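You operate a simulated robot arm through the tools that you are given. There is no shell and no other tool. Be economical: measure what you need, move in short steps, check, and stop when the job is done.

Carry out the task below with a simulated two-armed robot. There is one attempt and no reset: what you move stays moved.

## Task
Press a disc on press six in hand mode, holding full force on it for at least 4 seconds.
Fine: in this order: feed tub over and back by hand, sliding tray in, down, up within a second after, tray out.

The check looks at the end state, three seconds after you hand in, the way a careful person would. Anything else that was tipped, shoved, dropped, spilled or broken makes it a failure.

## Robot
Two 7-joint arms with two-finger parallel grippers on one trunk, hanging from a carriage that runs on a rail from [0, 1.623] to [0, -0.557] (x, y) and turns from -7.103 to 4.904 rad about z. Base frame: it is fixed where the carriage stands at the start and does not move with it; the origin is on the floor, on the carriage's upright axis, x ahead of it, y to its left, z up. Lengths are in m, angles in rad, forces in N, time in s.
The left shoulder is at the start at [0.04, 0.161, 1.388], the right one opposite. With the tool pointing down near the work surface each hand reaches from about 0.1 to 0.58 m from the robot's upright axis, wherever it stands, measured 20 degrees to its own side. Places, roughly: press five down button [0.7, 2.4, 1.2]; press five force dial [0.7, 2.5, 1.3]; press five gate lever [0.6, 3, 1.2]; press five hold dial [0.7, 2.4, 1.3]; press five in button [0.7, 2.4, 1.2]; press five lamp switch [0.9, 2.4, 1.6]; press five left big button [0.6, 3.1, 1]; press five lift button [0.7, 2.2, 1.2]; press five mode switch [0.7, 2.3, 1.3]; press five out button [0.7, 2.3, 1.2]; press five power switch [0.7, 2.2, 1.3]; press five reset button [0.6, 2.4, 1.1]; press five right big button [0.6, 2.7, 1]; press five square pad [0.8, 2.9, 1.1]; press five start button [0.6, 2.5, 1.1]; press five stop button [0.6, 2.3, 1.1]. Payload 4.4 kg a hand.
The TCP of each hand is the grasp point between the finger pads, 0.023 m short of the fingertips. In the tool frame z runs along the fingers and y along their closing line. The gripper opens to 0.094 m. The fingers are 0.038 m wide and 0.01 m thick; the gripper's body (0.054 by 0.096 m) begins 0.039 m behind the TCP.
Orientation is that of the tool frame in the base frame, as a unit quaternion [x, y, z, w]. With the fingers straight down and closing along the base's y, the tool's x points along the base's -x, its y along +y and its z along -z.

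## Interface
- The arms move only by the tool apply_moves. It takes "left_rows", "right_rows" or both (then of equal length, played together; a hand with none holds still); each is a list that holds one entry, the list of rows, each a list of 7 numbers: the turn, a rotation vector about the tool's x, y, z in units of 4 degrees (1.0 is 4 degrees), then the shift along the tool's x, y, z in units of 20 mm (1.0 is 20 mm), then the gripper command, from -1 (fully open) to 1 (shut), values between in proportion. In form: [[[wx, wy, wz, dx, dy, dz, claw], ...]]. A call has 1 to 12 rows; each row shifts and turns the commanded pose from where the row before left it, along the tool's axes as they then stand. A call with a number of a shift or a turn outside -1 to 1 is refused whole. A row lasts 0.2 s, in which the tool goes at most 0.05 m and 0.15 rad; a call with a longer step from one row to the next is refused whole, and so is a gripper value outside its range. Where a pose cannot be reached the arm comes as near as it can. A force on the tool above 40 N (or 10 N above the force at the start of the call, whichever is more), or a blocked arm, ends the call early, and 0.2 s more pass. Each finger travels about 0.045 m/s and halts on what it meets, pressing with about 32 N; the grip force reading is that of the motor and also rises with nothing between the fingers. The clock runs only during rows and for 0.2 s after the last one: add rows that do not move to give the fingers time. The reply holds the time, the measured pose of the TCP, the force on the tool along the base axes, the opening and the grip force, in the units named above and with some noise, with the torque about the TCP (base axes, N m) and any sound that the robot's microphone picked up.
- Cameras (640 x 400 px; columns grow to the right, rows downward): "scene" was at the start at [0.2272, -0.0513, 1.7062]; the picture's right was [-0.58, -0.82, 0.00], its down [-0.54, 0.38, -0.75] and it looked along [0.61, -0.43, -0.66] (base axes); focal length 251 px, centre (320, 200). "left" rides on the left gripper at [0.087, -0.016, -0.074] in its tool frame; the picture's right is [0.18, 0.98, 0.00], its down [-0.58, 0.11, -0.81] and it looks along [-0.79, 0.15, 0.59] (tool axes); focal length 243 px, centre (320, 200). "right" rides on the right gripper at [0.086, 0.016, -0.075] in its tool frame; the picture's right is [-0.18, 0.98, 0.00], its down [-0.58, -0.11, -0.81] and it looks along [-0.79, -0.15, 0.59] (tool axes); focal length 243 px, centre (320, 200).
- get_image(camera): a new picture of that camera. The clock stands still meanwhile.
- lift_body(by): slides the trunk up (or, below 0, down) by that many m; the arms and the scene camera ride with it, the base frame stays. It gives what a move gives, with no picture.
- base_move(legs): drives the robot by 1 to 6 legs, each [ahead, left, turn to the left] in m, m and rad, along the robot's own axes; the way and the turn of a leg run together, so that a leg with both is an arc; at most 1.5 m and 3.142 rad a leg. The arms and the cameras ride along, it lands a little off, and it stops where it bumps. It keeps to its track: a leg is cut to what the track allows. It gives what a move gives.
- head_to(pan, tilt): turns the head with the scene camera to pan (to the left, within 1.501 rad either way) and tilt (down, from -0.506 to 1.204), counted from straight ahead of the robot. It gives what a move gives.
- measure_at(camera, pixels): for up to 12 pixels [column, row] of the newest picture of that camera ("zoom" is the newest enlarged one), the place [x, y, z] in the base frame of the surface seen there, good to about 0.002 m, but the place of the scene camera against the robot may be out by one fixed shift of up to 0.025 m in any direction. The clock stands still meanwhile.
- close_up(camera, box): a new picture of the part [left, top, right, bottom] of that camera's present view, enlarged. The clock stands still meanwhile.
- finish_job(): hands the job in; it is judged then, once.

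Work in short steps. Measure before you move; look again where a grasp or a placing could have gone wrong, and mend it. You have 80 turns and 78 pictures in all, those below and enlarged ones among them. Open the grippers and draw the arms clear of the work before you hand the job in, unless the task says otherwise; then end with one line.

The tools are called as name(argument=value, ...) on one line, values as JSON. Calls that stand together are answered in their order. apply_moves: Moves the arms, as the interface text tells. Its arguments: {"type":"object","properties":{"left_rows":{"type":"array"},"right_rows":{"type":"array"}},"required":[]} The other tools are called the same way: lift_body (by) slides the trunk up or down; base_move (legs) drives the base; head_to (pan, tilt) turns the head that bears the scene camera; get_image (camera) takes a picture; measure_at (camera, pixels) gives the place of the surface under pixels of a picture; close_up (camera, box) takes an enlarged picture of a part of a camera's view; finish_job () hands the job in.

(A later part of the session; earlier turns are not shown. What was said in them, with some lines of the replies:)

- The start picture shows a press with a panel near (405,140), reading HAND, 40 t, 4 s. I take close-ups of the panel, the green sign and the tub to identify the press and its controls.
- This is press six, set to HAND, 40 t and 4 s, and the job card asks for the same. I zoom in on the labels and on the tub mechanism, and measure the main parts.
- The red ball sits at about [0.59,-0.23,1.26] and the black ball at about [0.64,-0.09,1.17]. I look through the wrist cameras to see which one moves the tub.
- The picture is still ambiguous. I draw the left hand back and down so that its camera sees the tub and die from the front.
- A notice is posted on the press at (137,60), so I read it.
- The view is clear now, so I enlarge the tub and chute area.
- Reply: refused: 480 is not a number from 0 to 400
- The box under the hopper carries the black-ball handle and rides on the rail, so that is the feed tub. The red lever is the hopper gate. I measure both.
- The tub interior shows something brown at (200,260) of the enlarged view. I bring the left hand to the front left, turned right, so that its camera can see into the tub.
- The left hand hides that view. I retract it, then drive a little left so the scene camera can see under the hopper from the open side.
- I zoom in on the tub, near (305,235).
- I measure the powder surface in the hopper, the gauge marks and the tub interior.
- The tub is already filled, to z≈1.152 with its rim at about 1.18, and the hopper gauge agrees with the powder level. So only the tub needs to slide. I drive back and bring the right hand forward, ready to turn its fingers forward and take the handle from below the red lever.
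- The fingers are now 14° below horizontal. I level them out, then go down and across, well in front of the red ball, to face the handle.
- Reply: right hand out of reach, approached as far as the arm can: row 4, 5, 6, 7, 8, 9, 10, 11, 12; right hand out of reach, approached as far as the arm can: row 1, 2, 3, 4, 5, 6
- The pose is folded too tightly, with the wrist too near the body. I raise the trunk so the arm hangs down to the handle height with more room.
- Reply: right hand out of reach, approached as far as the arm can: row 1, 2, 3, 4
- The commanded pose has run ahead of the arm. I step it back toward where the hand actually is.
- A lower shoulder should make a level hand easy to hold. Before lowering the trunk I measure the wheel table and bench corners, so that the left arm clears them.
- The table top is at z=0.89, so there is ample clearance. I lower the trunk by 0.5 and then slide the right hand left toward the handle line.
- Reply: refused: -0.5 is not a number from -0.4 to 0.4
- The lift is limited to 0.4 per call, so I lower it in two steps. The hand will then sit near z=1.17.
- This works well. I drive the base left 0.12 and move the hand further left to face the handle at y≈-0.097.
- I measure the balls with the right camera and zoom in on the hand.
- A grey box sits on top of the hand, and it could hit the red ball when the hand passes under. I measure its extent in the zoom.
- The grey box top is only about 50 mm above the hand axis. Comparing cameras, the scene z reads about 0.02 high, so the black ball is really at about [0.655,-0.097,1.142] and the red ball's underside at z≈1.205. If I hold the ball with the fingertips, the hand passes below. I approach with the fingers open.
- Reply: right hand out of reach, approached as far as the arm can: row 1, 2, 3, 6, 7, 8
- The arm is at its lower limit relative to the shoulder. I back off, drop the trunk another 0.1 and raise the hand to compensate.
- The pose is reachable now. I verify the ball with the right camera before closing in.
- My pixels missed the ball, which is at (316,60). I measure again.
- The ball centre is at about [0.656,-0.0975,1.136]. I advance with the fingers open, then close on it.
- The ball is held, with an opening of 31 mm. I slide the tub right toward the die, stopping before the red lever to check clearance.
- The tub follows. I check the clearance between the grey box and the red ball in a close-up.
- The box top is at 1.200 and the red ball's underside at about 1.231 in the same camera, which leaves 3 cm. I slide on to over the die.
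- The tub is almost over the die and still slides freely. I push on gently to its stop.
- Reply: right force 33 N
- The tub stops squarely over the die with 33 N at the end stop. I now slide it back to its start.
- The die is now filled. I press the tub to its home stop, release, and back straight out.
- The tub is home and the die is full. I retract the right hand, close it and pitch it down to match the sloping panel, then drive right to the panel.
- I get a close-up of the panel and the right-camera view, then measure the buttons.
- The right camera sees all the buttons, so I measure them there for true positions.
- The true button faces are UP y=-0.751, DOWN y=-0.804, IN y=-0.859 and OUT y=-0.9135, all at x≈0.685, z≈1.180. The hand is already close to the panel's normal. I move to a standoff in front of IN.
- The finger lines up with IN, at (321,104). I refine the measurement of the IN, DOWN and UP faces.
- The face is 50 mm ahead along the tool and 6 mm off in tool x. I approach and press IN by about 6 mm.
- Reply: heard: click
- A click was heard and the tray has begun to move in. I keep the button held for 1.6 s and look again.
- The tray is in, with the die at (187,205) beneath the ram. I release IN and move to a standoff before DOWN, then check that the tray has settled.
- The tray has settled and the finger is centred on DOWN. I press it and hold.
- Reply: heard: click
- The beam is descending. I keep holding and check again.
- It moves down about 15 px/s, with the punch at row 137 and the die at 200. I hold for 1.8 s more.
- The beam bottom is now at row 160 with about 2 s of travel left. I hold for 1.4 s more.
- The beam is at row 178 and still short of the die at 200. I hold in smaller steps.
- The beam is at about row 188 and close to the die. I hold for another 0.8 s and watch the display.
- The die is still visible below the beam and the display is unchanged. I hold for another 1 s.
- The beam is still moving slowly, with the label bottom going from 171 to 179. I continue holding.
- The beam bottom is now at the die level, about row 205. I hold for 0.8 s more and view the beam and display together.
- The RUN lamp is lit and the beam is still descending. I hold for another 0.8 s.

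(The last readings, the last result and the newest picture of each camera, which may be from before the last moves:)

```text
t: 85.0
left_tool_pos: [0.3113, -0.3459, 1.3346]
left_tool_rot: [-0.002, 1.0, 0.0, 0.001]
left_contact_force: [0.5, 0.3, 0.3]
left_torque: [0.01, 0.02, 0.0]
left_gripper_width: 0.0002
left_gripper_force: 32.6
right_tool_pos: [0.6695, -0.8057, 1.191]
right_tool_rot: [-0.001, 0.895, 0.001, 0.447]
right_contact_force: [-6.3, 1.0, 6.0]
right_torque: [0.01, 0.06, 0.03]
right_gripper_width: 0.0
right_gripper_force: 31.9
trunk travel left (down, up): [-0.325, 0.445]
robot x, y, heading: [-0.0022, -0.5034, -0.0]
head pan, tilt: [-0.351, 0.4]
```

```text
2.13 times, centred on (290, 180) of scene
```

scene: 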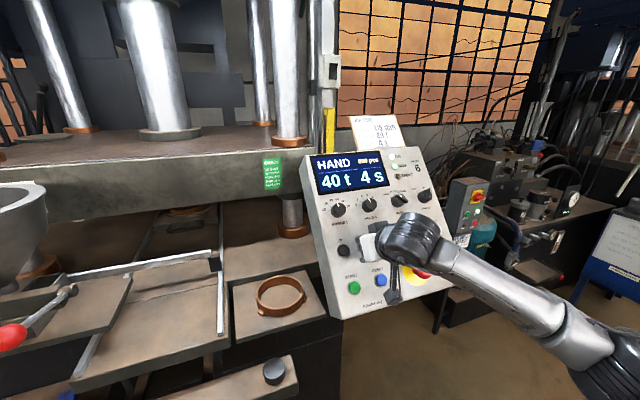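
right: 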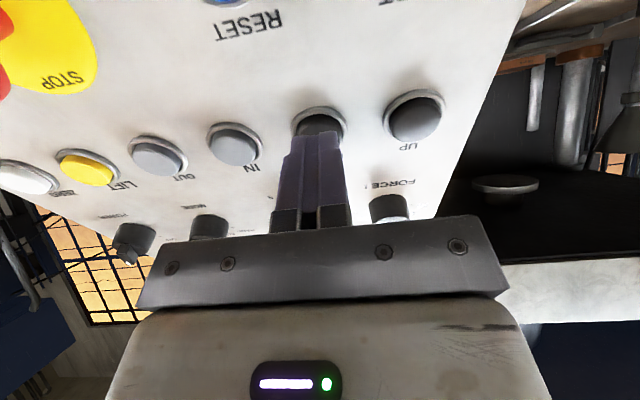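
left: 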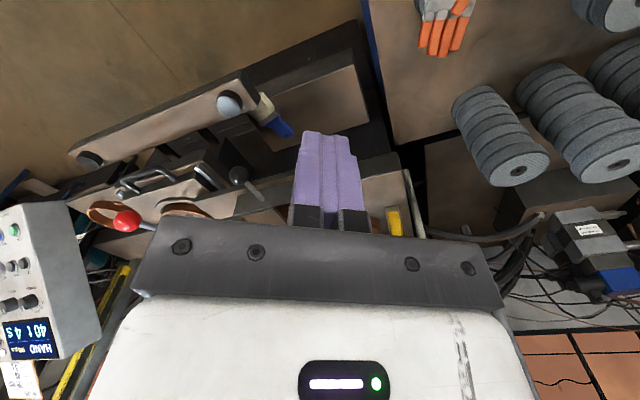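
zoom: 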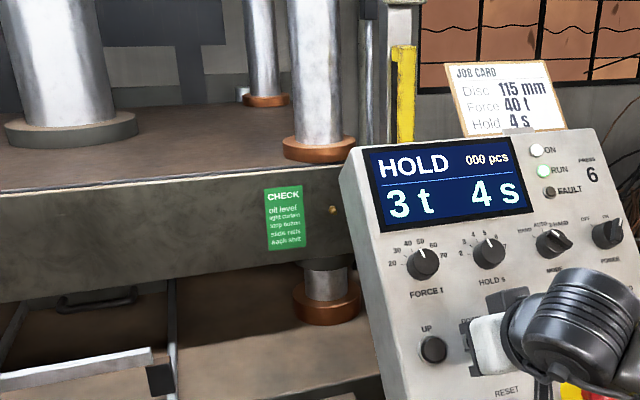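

Contact is made. The display reads HOLD, 3 t rising, 4 s. I hold for 1 s and read it again.

apply_moves(right_rows=[[[0, 0, 0, 0, 0, 0, 1], [0, 0, 0, 0, 0, 0, 1], [0, 0, 0, 0, 0, 0, 1], [0, 0, 0, 0, 0, 0, 1]]])

close_up(camera="scene", box=[300, 140, 440, 220])

```text
t: 86.0
left_tool_pos: [0.3116, -0.3461, 1.3345]
left_tool_rot: [-0.002, 1.0, 0.0, 0.0]
left_contact_force: [0.3, -0.2, -0.4]
left_torque: [0.0, 0.05, 0.01]
left_gripper_width: 0.0001
left_gripper_force: 32.2
right_tool_pos: [0.6682, -0.8054, 1.1892]
right_tool_rot: [-0.002, 0.895, 0.002, 0.447]
right_contact_force: [-6.9, 0.0, 6.6]
right_torque: [0.04, 0.06, 0.01]
right_gripper_width: 0.0
right_gripper_force: 32.2
trunk travel left (down, up): [-0.325, 0.445]
robot x, y, heading: [-0.0005, -0.503, 0.006]
head pan, tilt: [-0.351, 0.4]
```

```text
4.57 times, centred on (370, 180) of scene
```

zoom: 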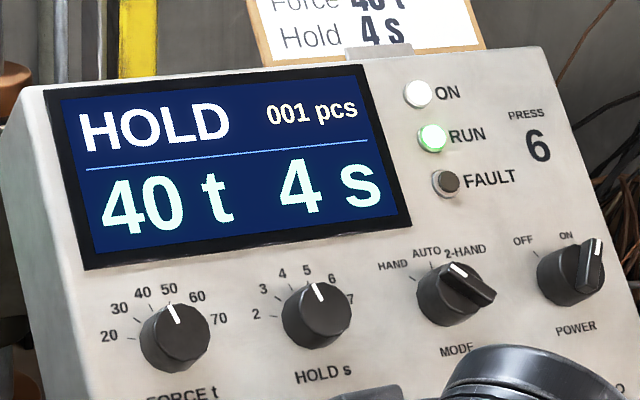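

The display reads 40 t at t=86.0, so full force is reached. I track the countdown in short steps to time the UP press.

apply_moves(right_rows=[[[0, 0, 0, 0, 0, 0, 1], [0, 0, 0, 0, 0, 0, 1]]])

close_up(camera="scene", box=[300, 140, 440, 220])

```text
t: 86.6
left_tool_pos: [0.3114, -0.345, 1.3353]
left_tool_rot: [-0.001, 1.0, 0.0, 0.0]
left_contact_force: [-0.3, 0.1, -0.8]
left_torque: [0.02, -0.02, 0.0]
left_gripper_width: 0.0
left_gripper_force: 31.6
right_tool_pos: [0.6698, -0.8056, 1.1893]
right_tool_rot: [-0.002, 0.895, 0.001, 0.446]
right_contact_force: [-7.8, 0.9, 6.3]
right_torque: [-0.01, 0.06, 0.0]
right_gripper_width: 0.0
right_gripper_force: 31.8
trunk travel left (down, up): [-0.325, 0.445]
robot x, y, heading: [-0.001, -0.5024, 0.007]
head pan, tilt: [-0.351, 0.4]
```

```text
4.57 times, centred on (370, 180) of scene
```

zoom: 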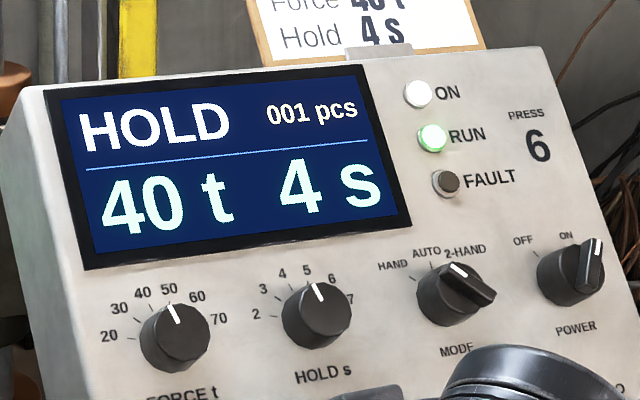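

It still reads 4 s at 86.6. I take one more short step.

apply_moves(right_rows=[[[0, 0, 0, 0, 0, 0, 1], [0, 0, 0, 0, 0, 0, 1]]])

close_up(camera="scene", box=[300, 140, 440, 220])

```text
t: 87.2
left_tool_pos: [0.3117, -0.3451, 1.3343]
left_tool_rot: [-0.003, 1.0, -0.001, 0.0]
left_contact_force: [-0.7, -0.4, 0.1]
left_torque: [-0.03, 0.0, -0.01]
left_gripper_width: 0.0002
left_gripper_force: 32.3
right_tool_pos: [0.669, -0.8051, 1.1898]
right_tool_rot: [-0.001, 0.895, 0.001, 0.446]
right_contact_force: [-7.1, 0.5, 7.3]
right_torque: [0.03, 0.06, 0.0]
right_gripper_width: 0.0
right_gripper_force: 32.0
trunk travel left (down, up): [-0.325, 0.445]
robot x, y, heading: [-0.0005, -0.5023, 0.009]
head pan, tilt: [-0.351, 0.4]
```

```text
4.57 times, centred on (370, 180) of scene
```

zoom: 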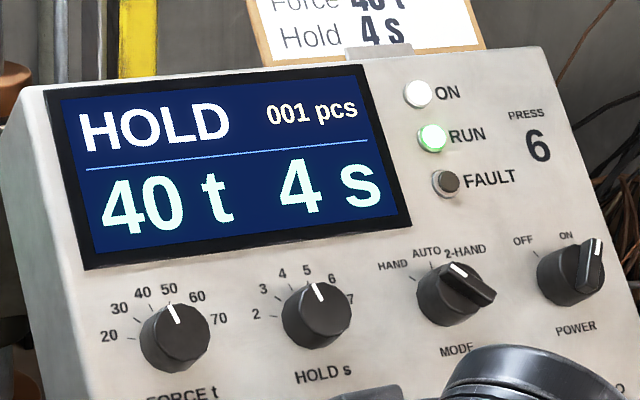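

The display shows the set time and does not count down. The force was 3 t at 85.0 and 40 t by 86.0, so full force lasts 4 s no later than t=90.0. I hold to 89.0, then hold on to 90.0 and in the same call hop quickly from DOWN to UP.

apply_moves(right_rows=[[[0, 0, 0, 0, 0, 0, 1], [0, 0, 0, 0, 0, 0, 1], [0, 0, 0, 0, 0, 0, 1], [0, 0, 0, 0, 0, 0, 1], [0, 0, 0, 0, 0, 0, 1], [0, 0, 0, 0, 0, 0, 1], [0, 0, 0, 0, 0, 0, 1], [0, 0, 0, 0, 0, 0, 1]]])

apply_moves(right_rows=[[[0, 0, 0, 0, 0, 0, 1], [0, 0, 0, 0, 0, 0, 1], [0, 0, 0, 0, 0, 0, 1], [0, 0, 0, 0, 0, 0, 1], [0, 0, 0, 0, 0, 0, 1], [0, 0, 0, 0, 0.2, -0.65, 1], [0, 0, 0, 0, 1, 0, 1], [0, 0, 0, 0, 1, 0.15, 1], [0, 0, 0, 0, 0.42, 0.55, 1], [0, 0, 0, 0, 0, 0.05, 1], [0, 0, 0, 0, 0, 0, 1]]])

get_image(camera="scene")

```text
t: 89.0
left_tool_pos: [0.3114, -0.345, 1.3345]
left_tool_rot: [-0.002, 1.0, 0.001, 0.0]
left_contact_force: [-0.1, 0.4, -0.6]
left_torque: [-0.02, -0.01, 0.01]
left_gripper_width: 0.0002
left_gripper_force: 32.0
right_tool_pos: [0.6705, -0.8058, 1.1886]
right_tool_rot: [-0.002, 0.895, 0.001, 0.446]
right_contact_force: [-8.1, 0.3, 5.7]
right_torque: [-0.04, 0.02, -0.04]
right_gripper_width: 0.0
right_gripper_force: 31.8
trunk travel left (down, up): [-0.325, 0.445]
robot x, y, heading: [0.0017, -0.5064, 0.004]
head pan, tilt: [-0.351, 0.4]
```

```text
t: 91.4
left_tool_pos: [0.311, -0.3467, 1.3348]
left_tool_rot: [-0.002, 1.0, 0.0, 0.0]
left_contact_force: [0.0, 0.2, -0.3]
left_torque: [0.03, -0.01, -0.01]
left_gripper_width: 0.0
left_gripper_force: 32.2
right_tool_pos: [0.67, -0.7537, 1.1894]
right_tool_rot: [-0.001, 0.894, 0.0, 0.447]
right_contact_force: [-12.2, -5.2, 8.9]
right_torque: [-0.09, 0.1, -0.1]
right_gripper_width: 0.0
right_gripper_force: 31.9
trunk travel left (down, up): [-0.325, 0.445]
robot x, y, heading: [0.0025, -0.5029, 0.003]
head pan, tilt: [-0.351, 0.4]
heard: click
```

```text
16 pictures are left
```

scene: 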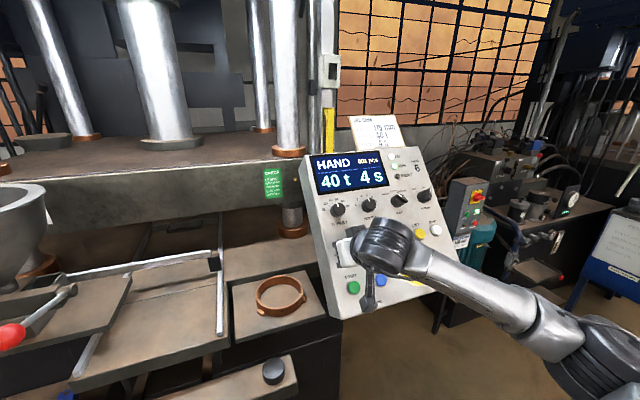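

UP clicked and the beam is rising. I keep UP held until the beam is back at the top.

apply_moves(right_rows=[[[0, 0, 0, 0, 0, 0, 1], [0, 0, 0, 0, 0, 0, 1], [0, 0, 0, 0, 0, 0, 1], [0, 0, 0, 0, 0, 0, 1], [0, 0, 0, 0, 0, 0, 1], [0, 0, 0, 0, 0, 0, 1], [0, 0, 0, 0, 0, 0, 1], [0, 0, 0, 0, 0, 0, 1], [0, 0, 0, 0, 0, 0, 1], [0, 0, 0, 0, 0, 0, 1], [0, 0, 0, 0, 0, 0, 1], [0, 0, 0, 0, 0, 0, 1]]])

apply_moves(right_rows=[[[0, 0, 0, 0, 0, 0, 1], [0, 0, 0, 0, 0, 0, 1], [0, 0, 0, 0, 0, 0, 1], [0, 0, 0, 0, 0, 0, 1], [0, 0, 0, 0, 0, 0, 1], [0, 0, 0, 0, 0, 0, 1], [0, 0, 0, 0, 0, 0, 1], [0, 0, 0, 0, 0, 0, 1], [0, 0, 0, 0, 0, 0, 1], [0, 0, 0, 0, 0, 0, 1], [0, 0, 0, 0, 0, 0, 1], [0, 0, 0, 0, 0, 0, 1]]])

get_image(camera="scene")

```text
t: 94.0
left_tool_pos: [0.3113, -0.3453, 1.3343]
left_tool_rot: [-0.001, 1.0, 0.0, 0.0]
left_contact_force: [0.3, 0.1, 0.7]
left_torque: [0.0, 0.02, 0.0]
left_gripper_width: 0.0
left_gripper_force: 31.4
right_tool_pos: [0.6712, -0.7536, 1.1882]
right_tool_rot: [-0.003, 0.895, 0.001, 0.447]
right_contact_force: [-12.7, -4.5, 13.6]
right_torque: [-0.07, 0.02, -0.02]
right_gripper_width: 0.0001
right_gripper_force: 31.8
trunk travel left (down, up): [-0.325, 0.445]
robot x, y, heading: [0.0007, -0.503, 0.005]
head pan, tilt: [-0.351, 0.4]
```

```text
t: 96.6
left_tool_pos: [0.312, -0.3456, 1.3331]
left_tool_rot: [-0.001, 1.0, 0.0, 0.0]
left_contact_force: [-0.9, 0.0, 0.2]
left_torque: [-0.05, 0.0, 0.04]
left_gripper_width: 0.0002
left_gripper_force: 32.1
right_tool_pos: [0.6699, -0.7544, 1.1876]
right_tool_rot: [-0.002, 0.895, 0.0, 0.446]
right_contact_force: [-12.8, -3.4, 13.7]
right_torque: [-0.06, 0.02, -0.05]
right_gripper_width: 0.0001
right_gripper_force: 32.0
trunk travel left (down, up): [-0.325, 0.445]
robot x, y, heading: [0.0013, -0.4995, 0.007]
head pan, tilt: [-0.351, 0.4]
```

```text
15 pictures are left
```

scene: 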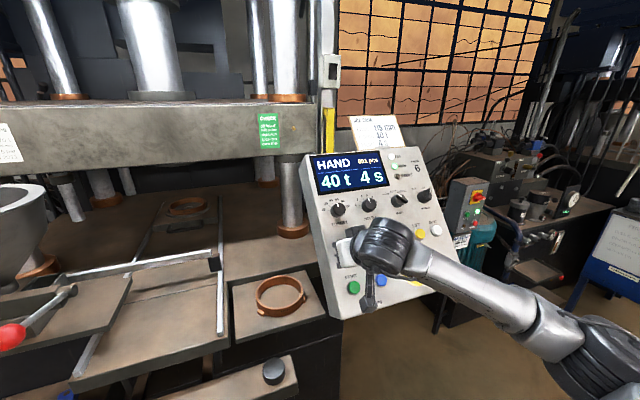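

The beam is about halfway up. I hold for another 5 s.

apply_moves(right_rows=[[[0, 0, 0, 0, 0, 0, 1], [0, 0, 0, 0, 0, 0, 1], [0, 0, 0, 0, 0, 0, 1], [0, 0, 0, 0, 0, 0, 1], [0, 0, 0, 0, 0, 0, 1], [0, 0, 0, 0, 0, 0, 1], [0, 0, 0, 0, 0, 0, 1], [0, 0, 0, 0, 0, 0, 1], [0, 0, 0, 0, 0, 0, 1], [0, 0, 0, 0, 0, 0, 1], [0, 0, 0, 0, 0, 0, 1], [0, 0, 0, 0, 0, 0, 1]]])

apply_moves(right_rows=[[[0, 0, 0, 0, 0, 0, 1], [0, 0, 0, 0, 0, 0, 1], [0, 0, 0, 0, 0, 0, 1], [0, 0, 0, 0, 0, 0, 1], [0, 0, 0, 0, 0, 0, 1], [0, 0, 0, 0, 0, 0, 1], [0, 0, 0, 0, 0, 0, 1], [0, 0, 0, 0, 0, 0, 1], [0, 0, 0, 0, 0, 0, 1], [0, 0, 0, 0, 0, 0, 1], [0, 0, 0, 0, 0, 0, 1], [0, 0, 0, 0, 0, 0, 1]]])

get_image(camera="scene")

```text
t: 99.2
left_tool_pos: [0.3118, -0.347, 1.3342]
left_tool_rot: [-0.002, 1.0, 0.0, -0.001]
left_contact_force: [-0.6, -0.8, 0.2]
left_torque: [0.0, 0.01, -0.04]
left_gripper_width: 0.0002
left_gripper_force: 32.3
right_tool_pos: [0.6697, -0.7542, 1.1872]
right_tool_rot: [-0.002, 0.895, 0.001, 0.447]
right_contact_force: [-13.3, -1.9, 13.1]
right_torque: [-0.03, 0.07, -0.02]
right_gripper_width: 0.0
right_gripper_force: 32.0
trunk travel left (down, up): [-0.325, 0.445]
robot x, y, heading: [-0.0007, -0.5007, 0.004]
head pan, tilt: [-0.351, 0.4]
```

```text
t: 101.8
left_tool_pos: [0.311, -0.3445, 1.3335]
left_tool_rot: [-0.001, 1.0, 0.0, 0.0]
left_contact_force: [0.9, -0.2, 0.5]
left_torque: [0.0, 0.0, 0.02]
left_gripper_width: 0.0002
left_gripper_force: 32.1
right_tool_pos: [0.67, -0.7536, 1.1879]
right_tool_rot: [-0.002, 0.895, 0.001, 0.446]
right_contact_force: [-13.3, -1.6, 12.3]
right_torque: [-0.02, 0.03, 0.0]
right_gripper_width: 0.0001
right_gripper_force: 32.0
trunk travel left (down, up): [-0.325, 0.445]
robot x, y, heading: [-0.0005, -0.5016, 0.002]
head pan, tilt: [-0.351, 0.4]
```

```text
14 pictures are left
```

scene: 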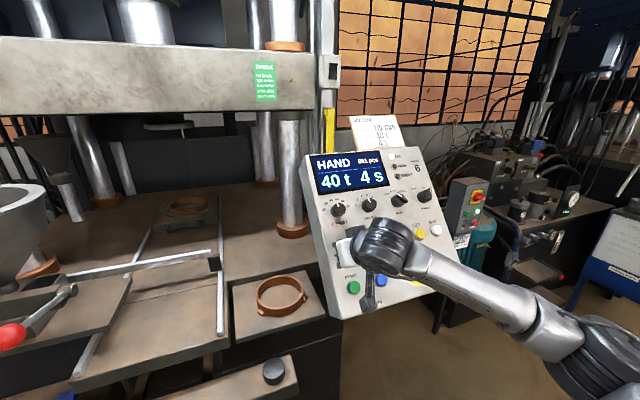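

The beam is back at its top position and RUN is off. I retract, move across to OUT and press it.

apply_moves(right_rows=[[[0, 0, 0, 0, 0, -1, 1], [0, 0, 0, 0, -0.9, -0.5, 1], [0, 0, 0, 0, -1, 0, 1], [0, 0, 0, 0, -1, 0, 1], [0, 0, 0, 0, -1, 0, 1], [0, 0, 0, 0, -1, 0, 1], [0, 0, 0, 0, -1, 0, 1], [0, 0, 0, 0, -1, 0, 1], [0, 0, 0, 0, -1, 0, 1], [0, 0, 0, 0, 0, 0, 1]]])

get_image(camera="right")

```text
t: 104.0
left_tool_pos: [0.3128, -0.3452, 1.3347]
left_tool_rot: [-0.002, 1.0, 0.0, 0.0]
left_contact_force: [0.2, 0.5, 0.1]
left_torque: [-0.01, 0.0, 0.0]
left_gripper_width: 0.0001
left_gripper_force: 31.9
right_tool_pos: [0.648, -0.9103, 1.2059]
right_tool_rot: [-0.001, 0.894, 0.001, 0.448]
right_contact_force: [0.1, 0.2, 0.5]
right_torque: [-0.03, -0.02, 0.0]
right_gripper_width: 0.0
right_gripper_force: 32.0
trunk travel left (down, up): [-0.325, 0.445]
robot x, y, heading: [0.0024, -0.503, 0.001]
head pan, tilt: [-0.351, 0.4]
```

```text
13 pictures are left
```

right: 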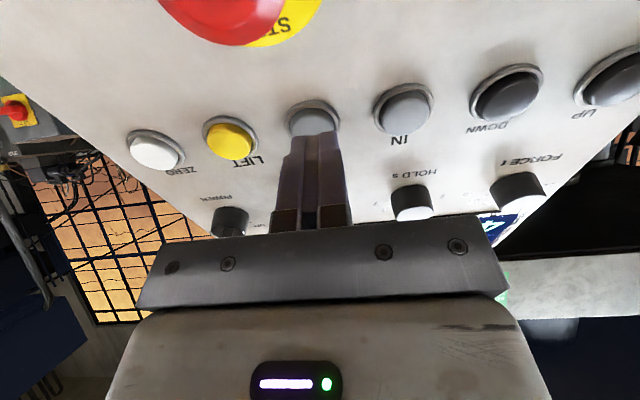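

The finger is centred on OUT. I press it and hold for 2 s.

apply_moves(right_rows=[[[0, 0, 0, 0, -0.05, 0.8, 1], [0, 0, 0, 0, 0, 0.35, 1], [0, 0, 0, 0, 0, 0.2, 1], [0, 0, 0, 0, 0, 0, 1], [0, 0, 0, 0, 0, 0, 1], [0, 0, 0, 0, 0, 0, 1], [0, 0, 0, 0, 0, 0, 1], [0, 0, 0, 0, 0, 0, 1], [0, 0, 0, 0, 0, 0, 1], [0, 0, 0, 0, 0, 0, 1], [0, 0, 0, 0, 0, 0, 1], [0, 0, 0, 0, 0, 0, 1]]])

get_image(camera="scene")

```text
t: 106.6
left_tool_pos: [0.3113, -0.3443, 1.3353]
left_tool_rot: [-0.002, 1.0, 0.0, 0.0]
left_contact_force: [0.1, 0.0, 0.2]
left_torque: [0.0, 0.02, -0.01]
left_gripper_width: 0.0002
left_gripper_force: 31.9
right_tool_pos: [0.6673, -0.9113, 1.1897]
right_tool_rot: [-0.002, 0.894, 0.001, 0.447]
right_contact_force: [-5.3, 1.7, 3.2]
right_torque: [0.03, 0.03, 0.01]
right_gripper_width: 0.0
right_gripper_force: 31.5
trunk travel left (down, up): [-0.325, 0.445]
robot x, y, heading: [-0.0007, -0.5007, -0.001]
head pan, tilt: [-0.351, 0.4]
heard: click
```

```text
12 pictures are left
```

scene: 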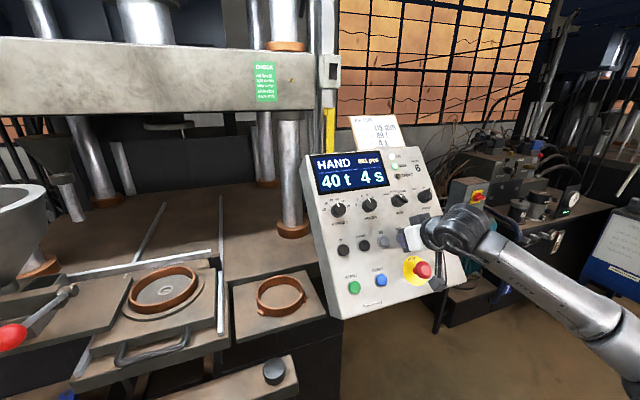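

The tray is nearly out with a pressed disc in the die. I hold 1.4 s more.

apply_moves(right_rows=[[[0, 0, 0, 0, 0, 0, 1], [0, 0, 0, 0, 0, 0, 1], [0, 0, 0, 0, 0, 0, 1], [0, 0, 0, 0, 0, 0, 1], [0, 0, 0, 0, 0, 0, 1], [0, 0, 0, 0, 0, 0, 1]]])

get_image(camera="scene")

```text
t: 108.0
left_tool_pos: [0.3127, -0.3457, 1.3351]
left_tool_rot: [-0.001, 1.0, -0.001, 0.0]
left_contact_force: [-0.8, -0.1, 0.0]
left_torque: [0.01, 0.0, 0.06]
left_gripper_width: 0.0
left_gripper_force: 31.8
right_tool_pos: [0.6691, -0.9122, 1.1893]
right_tool_rot: [-0.002, 0.894, 0.001, 0.447]
right_contact_force: [-5.5, 1.9, 4.6]
right_torque: [0.03, 0.02, 0.02]
right_gripper_width: 0.0
right_gripper_force: 32.3
trunk travel left (down, up): [-0.325, 0.445]
robot x, y, heading: [-0.0008, -0.4996, 0.007]
head pan, tilt: [-0.351, 0.4]
```

```text
11 pictures are left
```

scene: 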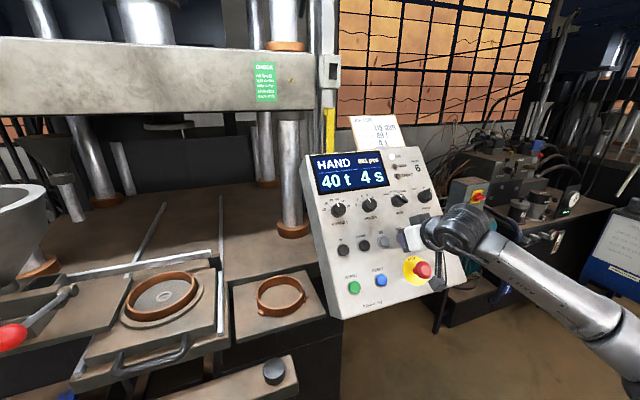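

The tray is fully out and RUN is off. I draw the right hand back clear, open both grippers, and check the die and panel.

apply_moves(right_rows=[[[0, 0, 0, 0, 0, -1, 1], [0, 0, 0, 0, 0, -1, 1], [0, 0, 0, 0, 0, -1, 1], [0, 0, 0, 0, 0, -1, 1], [0, 0, 0, 0, 0, -1, 1], [0, 0, 0, 0, 0, -1, 1], [0, 0, 0, 0, 0, -1, 1], [0, 0, 0, 0, 0, -1, 1], [0, 0, 0, 0, 0, 0, -1], [0, 0, 0, 0, 0, 0, -1], [0, 0, 0, 0, 0, 0, -1], [0, 0, 0, 0, 0, 0, -1]]], left_rows=[[[0, 0, 0, 0, 0, 0, -1], [0, 0, 0, 0, 0, 0, -1], [0, 0, 0, 0, 0, 0, -1], [0, 0, 0, 0, 0, 0, -1], [0, 0, 0, 0, 0, 0, -1], [0, 0, 0, 0, 0, 0, -1], [0, 0, 0, 0, 0, 0, -1], [0, 0, 0, 0, 0, 0, -1], [0, 0, 0, 0, 0, 0, -1], [0, 0, 0, 0, 0, 0, -1], [0, 0, 0, 0, 0, 0, -1], [0, 0, 0, 0, 0, 0, -1]]])

close_up(camera="scene", box=[80, 240, 320, 390])

close_up(camera="scene", box=[300, 140, 440, 220])

```text
t: 110.6
left_tool_pos: [0.3122, -0.3449, 1.3348]
left_tool_rot: [-0.001, 1.0, 0.0, 0.0]
left_contact_force: [0.2, -1.4, 0.3]
left_torque: [0.0, 0.0, 0.0]
left_gripper_width: 0.0938
left_gripper_force: 0.1
right_tool_pos: [0.541, -0.9131, 1.2859]
right_tool_rot: [-0.001, 0.895, 0.0, 0.447]
right_contact_force: [-0.2, -0.4, -0.6]
right_torque: [0.0, -0.01, -0.02]
right_gripper_width: 0.0869
right_gripper_force: 0.1
trunk travel left (down, up): [-0.325, 0.445]
robot x, y, heading: [-0.0014, -0.4995, 0.004]
head pan, tilt: [-0.351, 0.4]
```

```text
2.67 times, centred on (200, 315) of scene
```

zoom: 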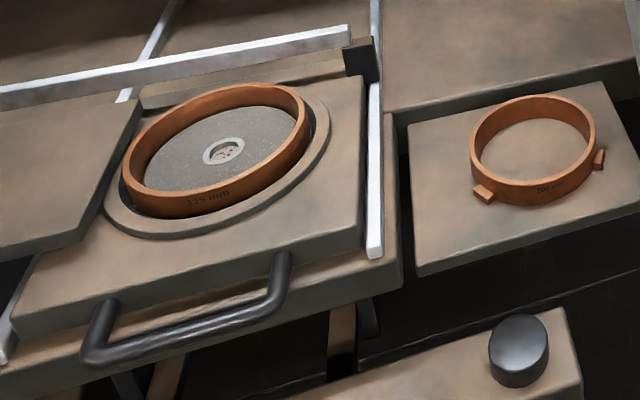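

```text
4.57 times, centred on (370, 180) of scene
```

zoom: 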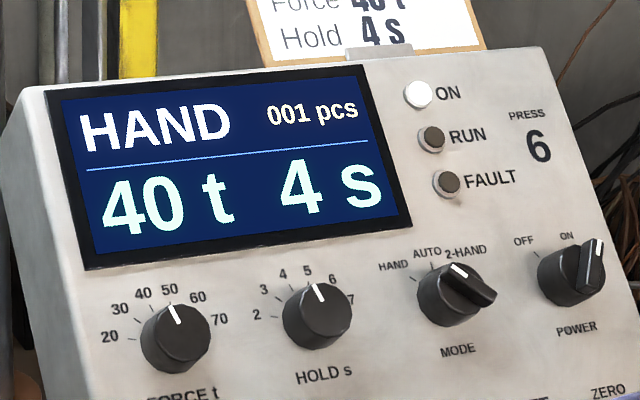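

The display shows 001 pcs with no fault, the pressed 115 mm disc is in the die, the tray is out, and both hands are clear with grippers open. I hand the job in.

finish_job()

```text
The job is handed in.
```

I pressed one 115 mm disc on press six in hand mode at 40 t, keeping DOWN held about 4 s or slightly more at full force and pressing UP roughly 0.7 s after letting go; the tub is back home, the tray is out and the panel shows 001 pcs with no fault. The exact moment full force began (between t=85.0 and 86.0) could not be read off the display, so if the one-second limit counts from the 4-second mark, UP may have been slightly late.
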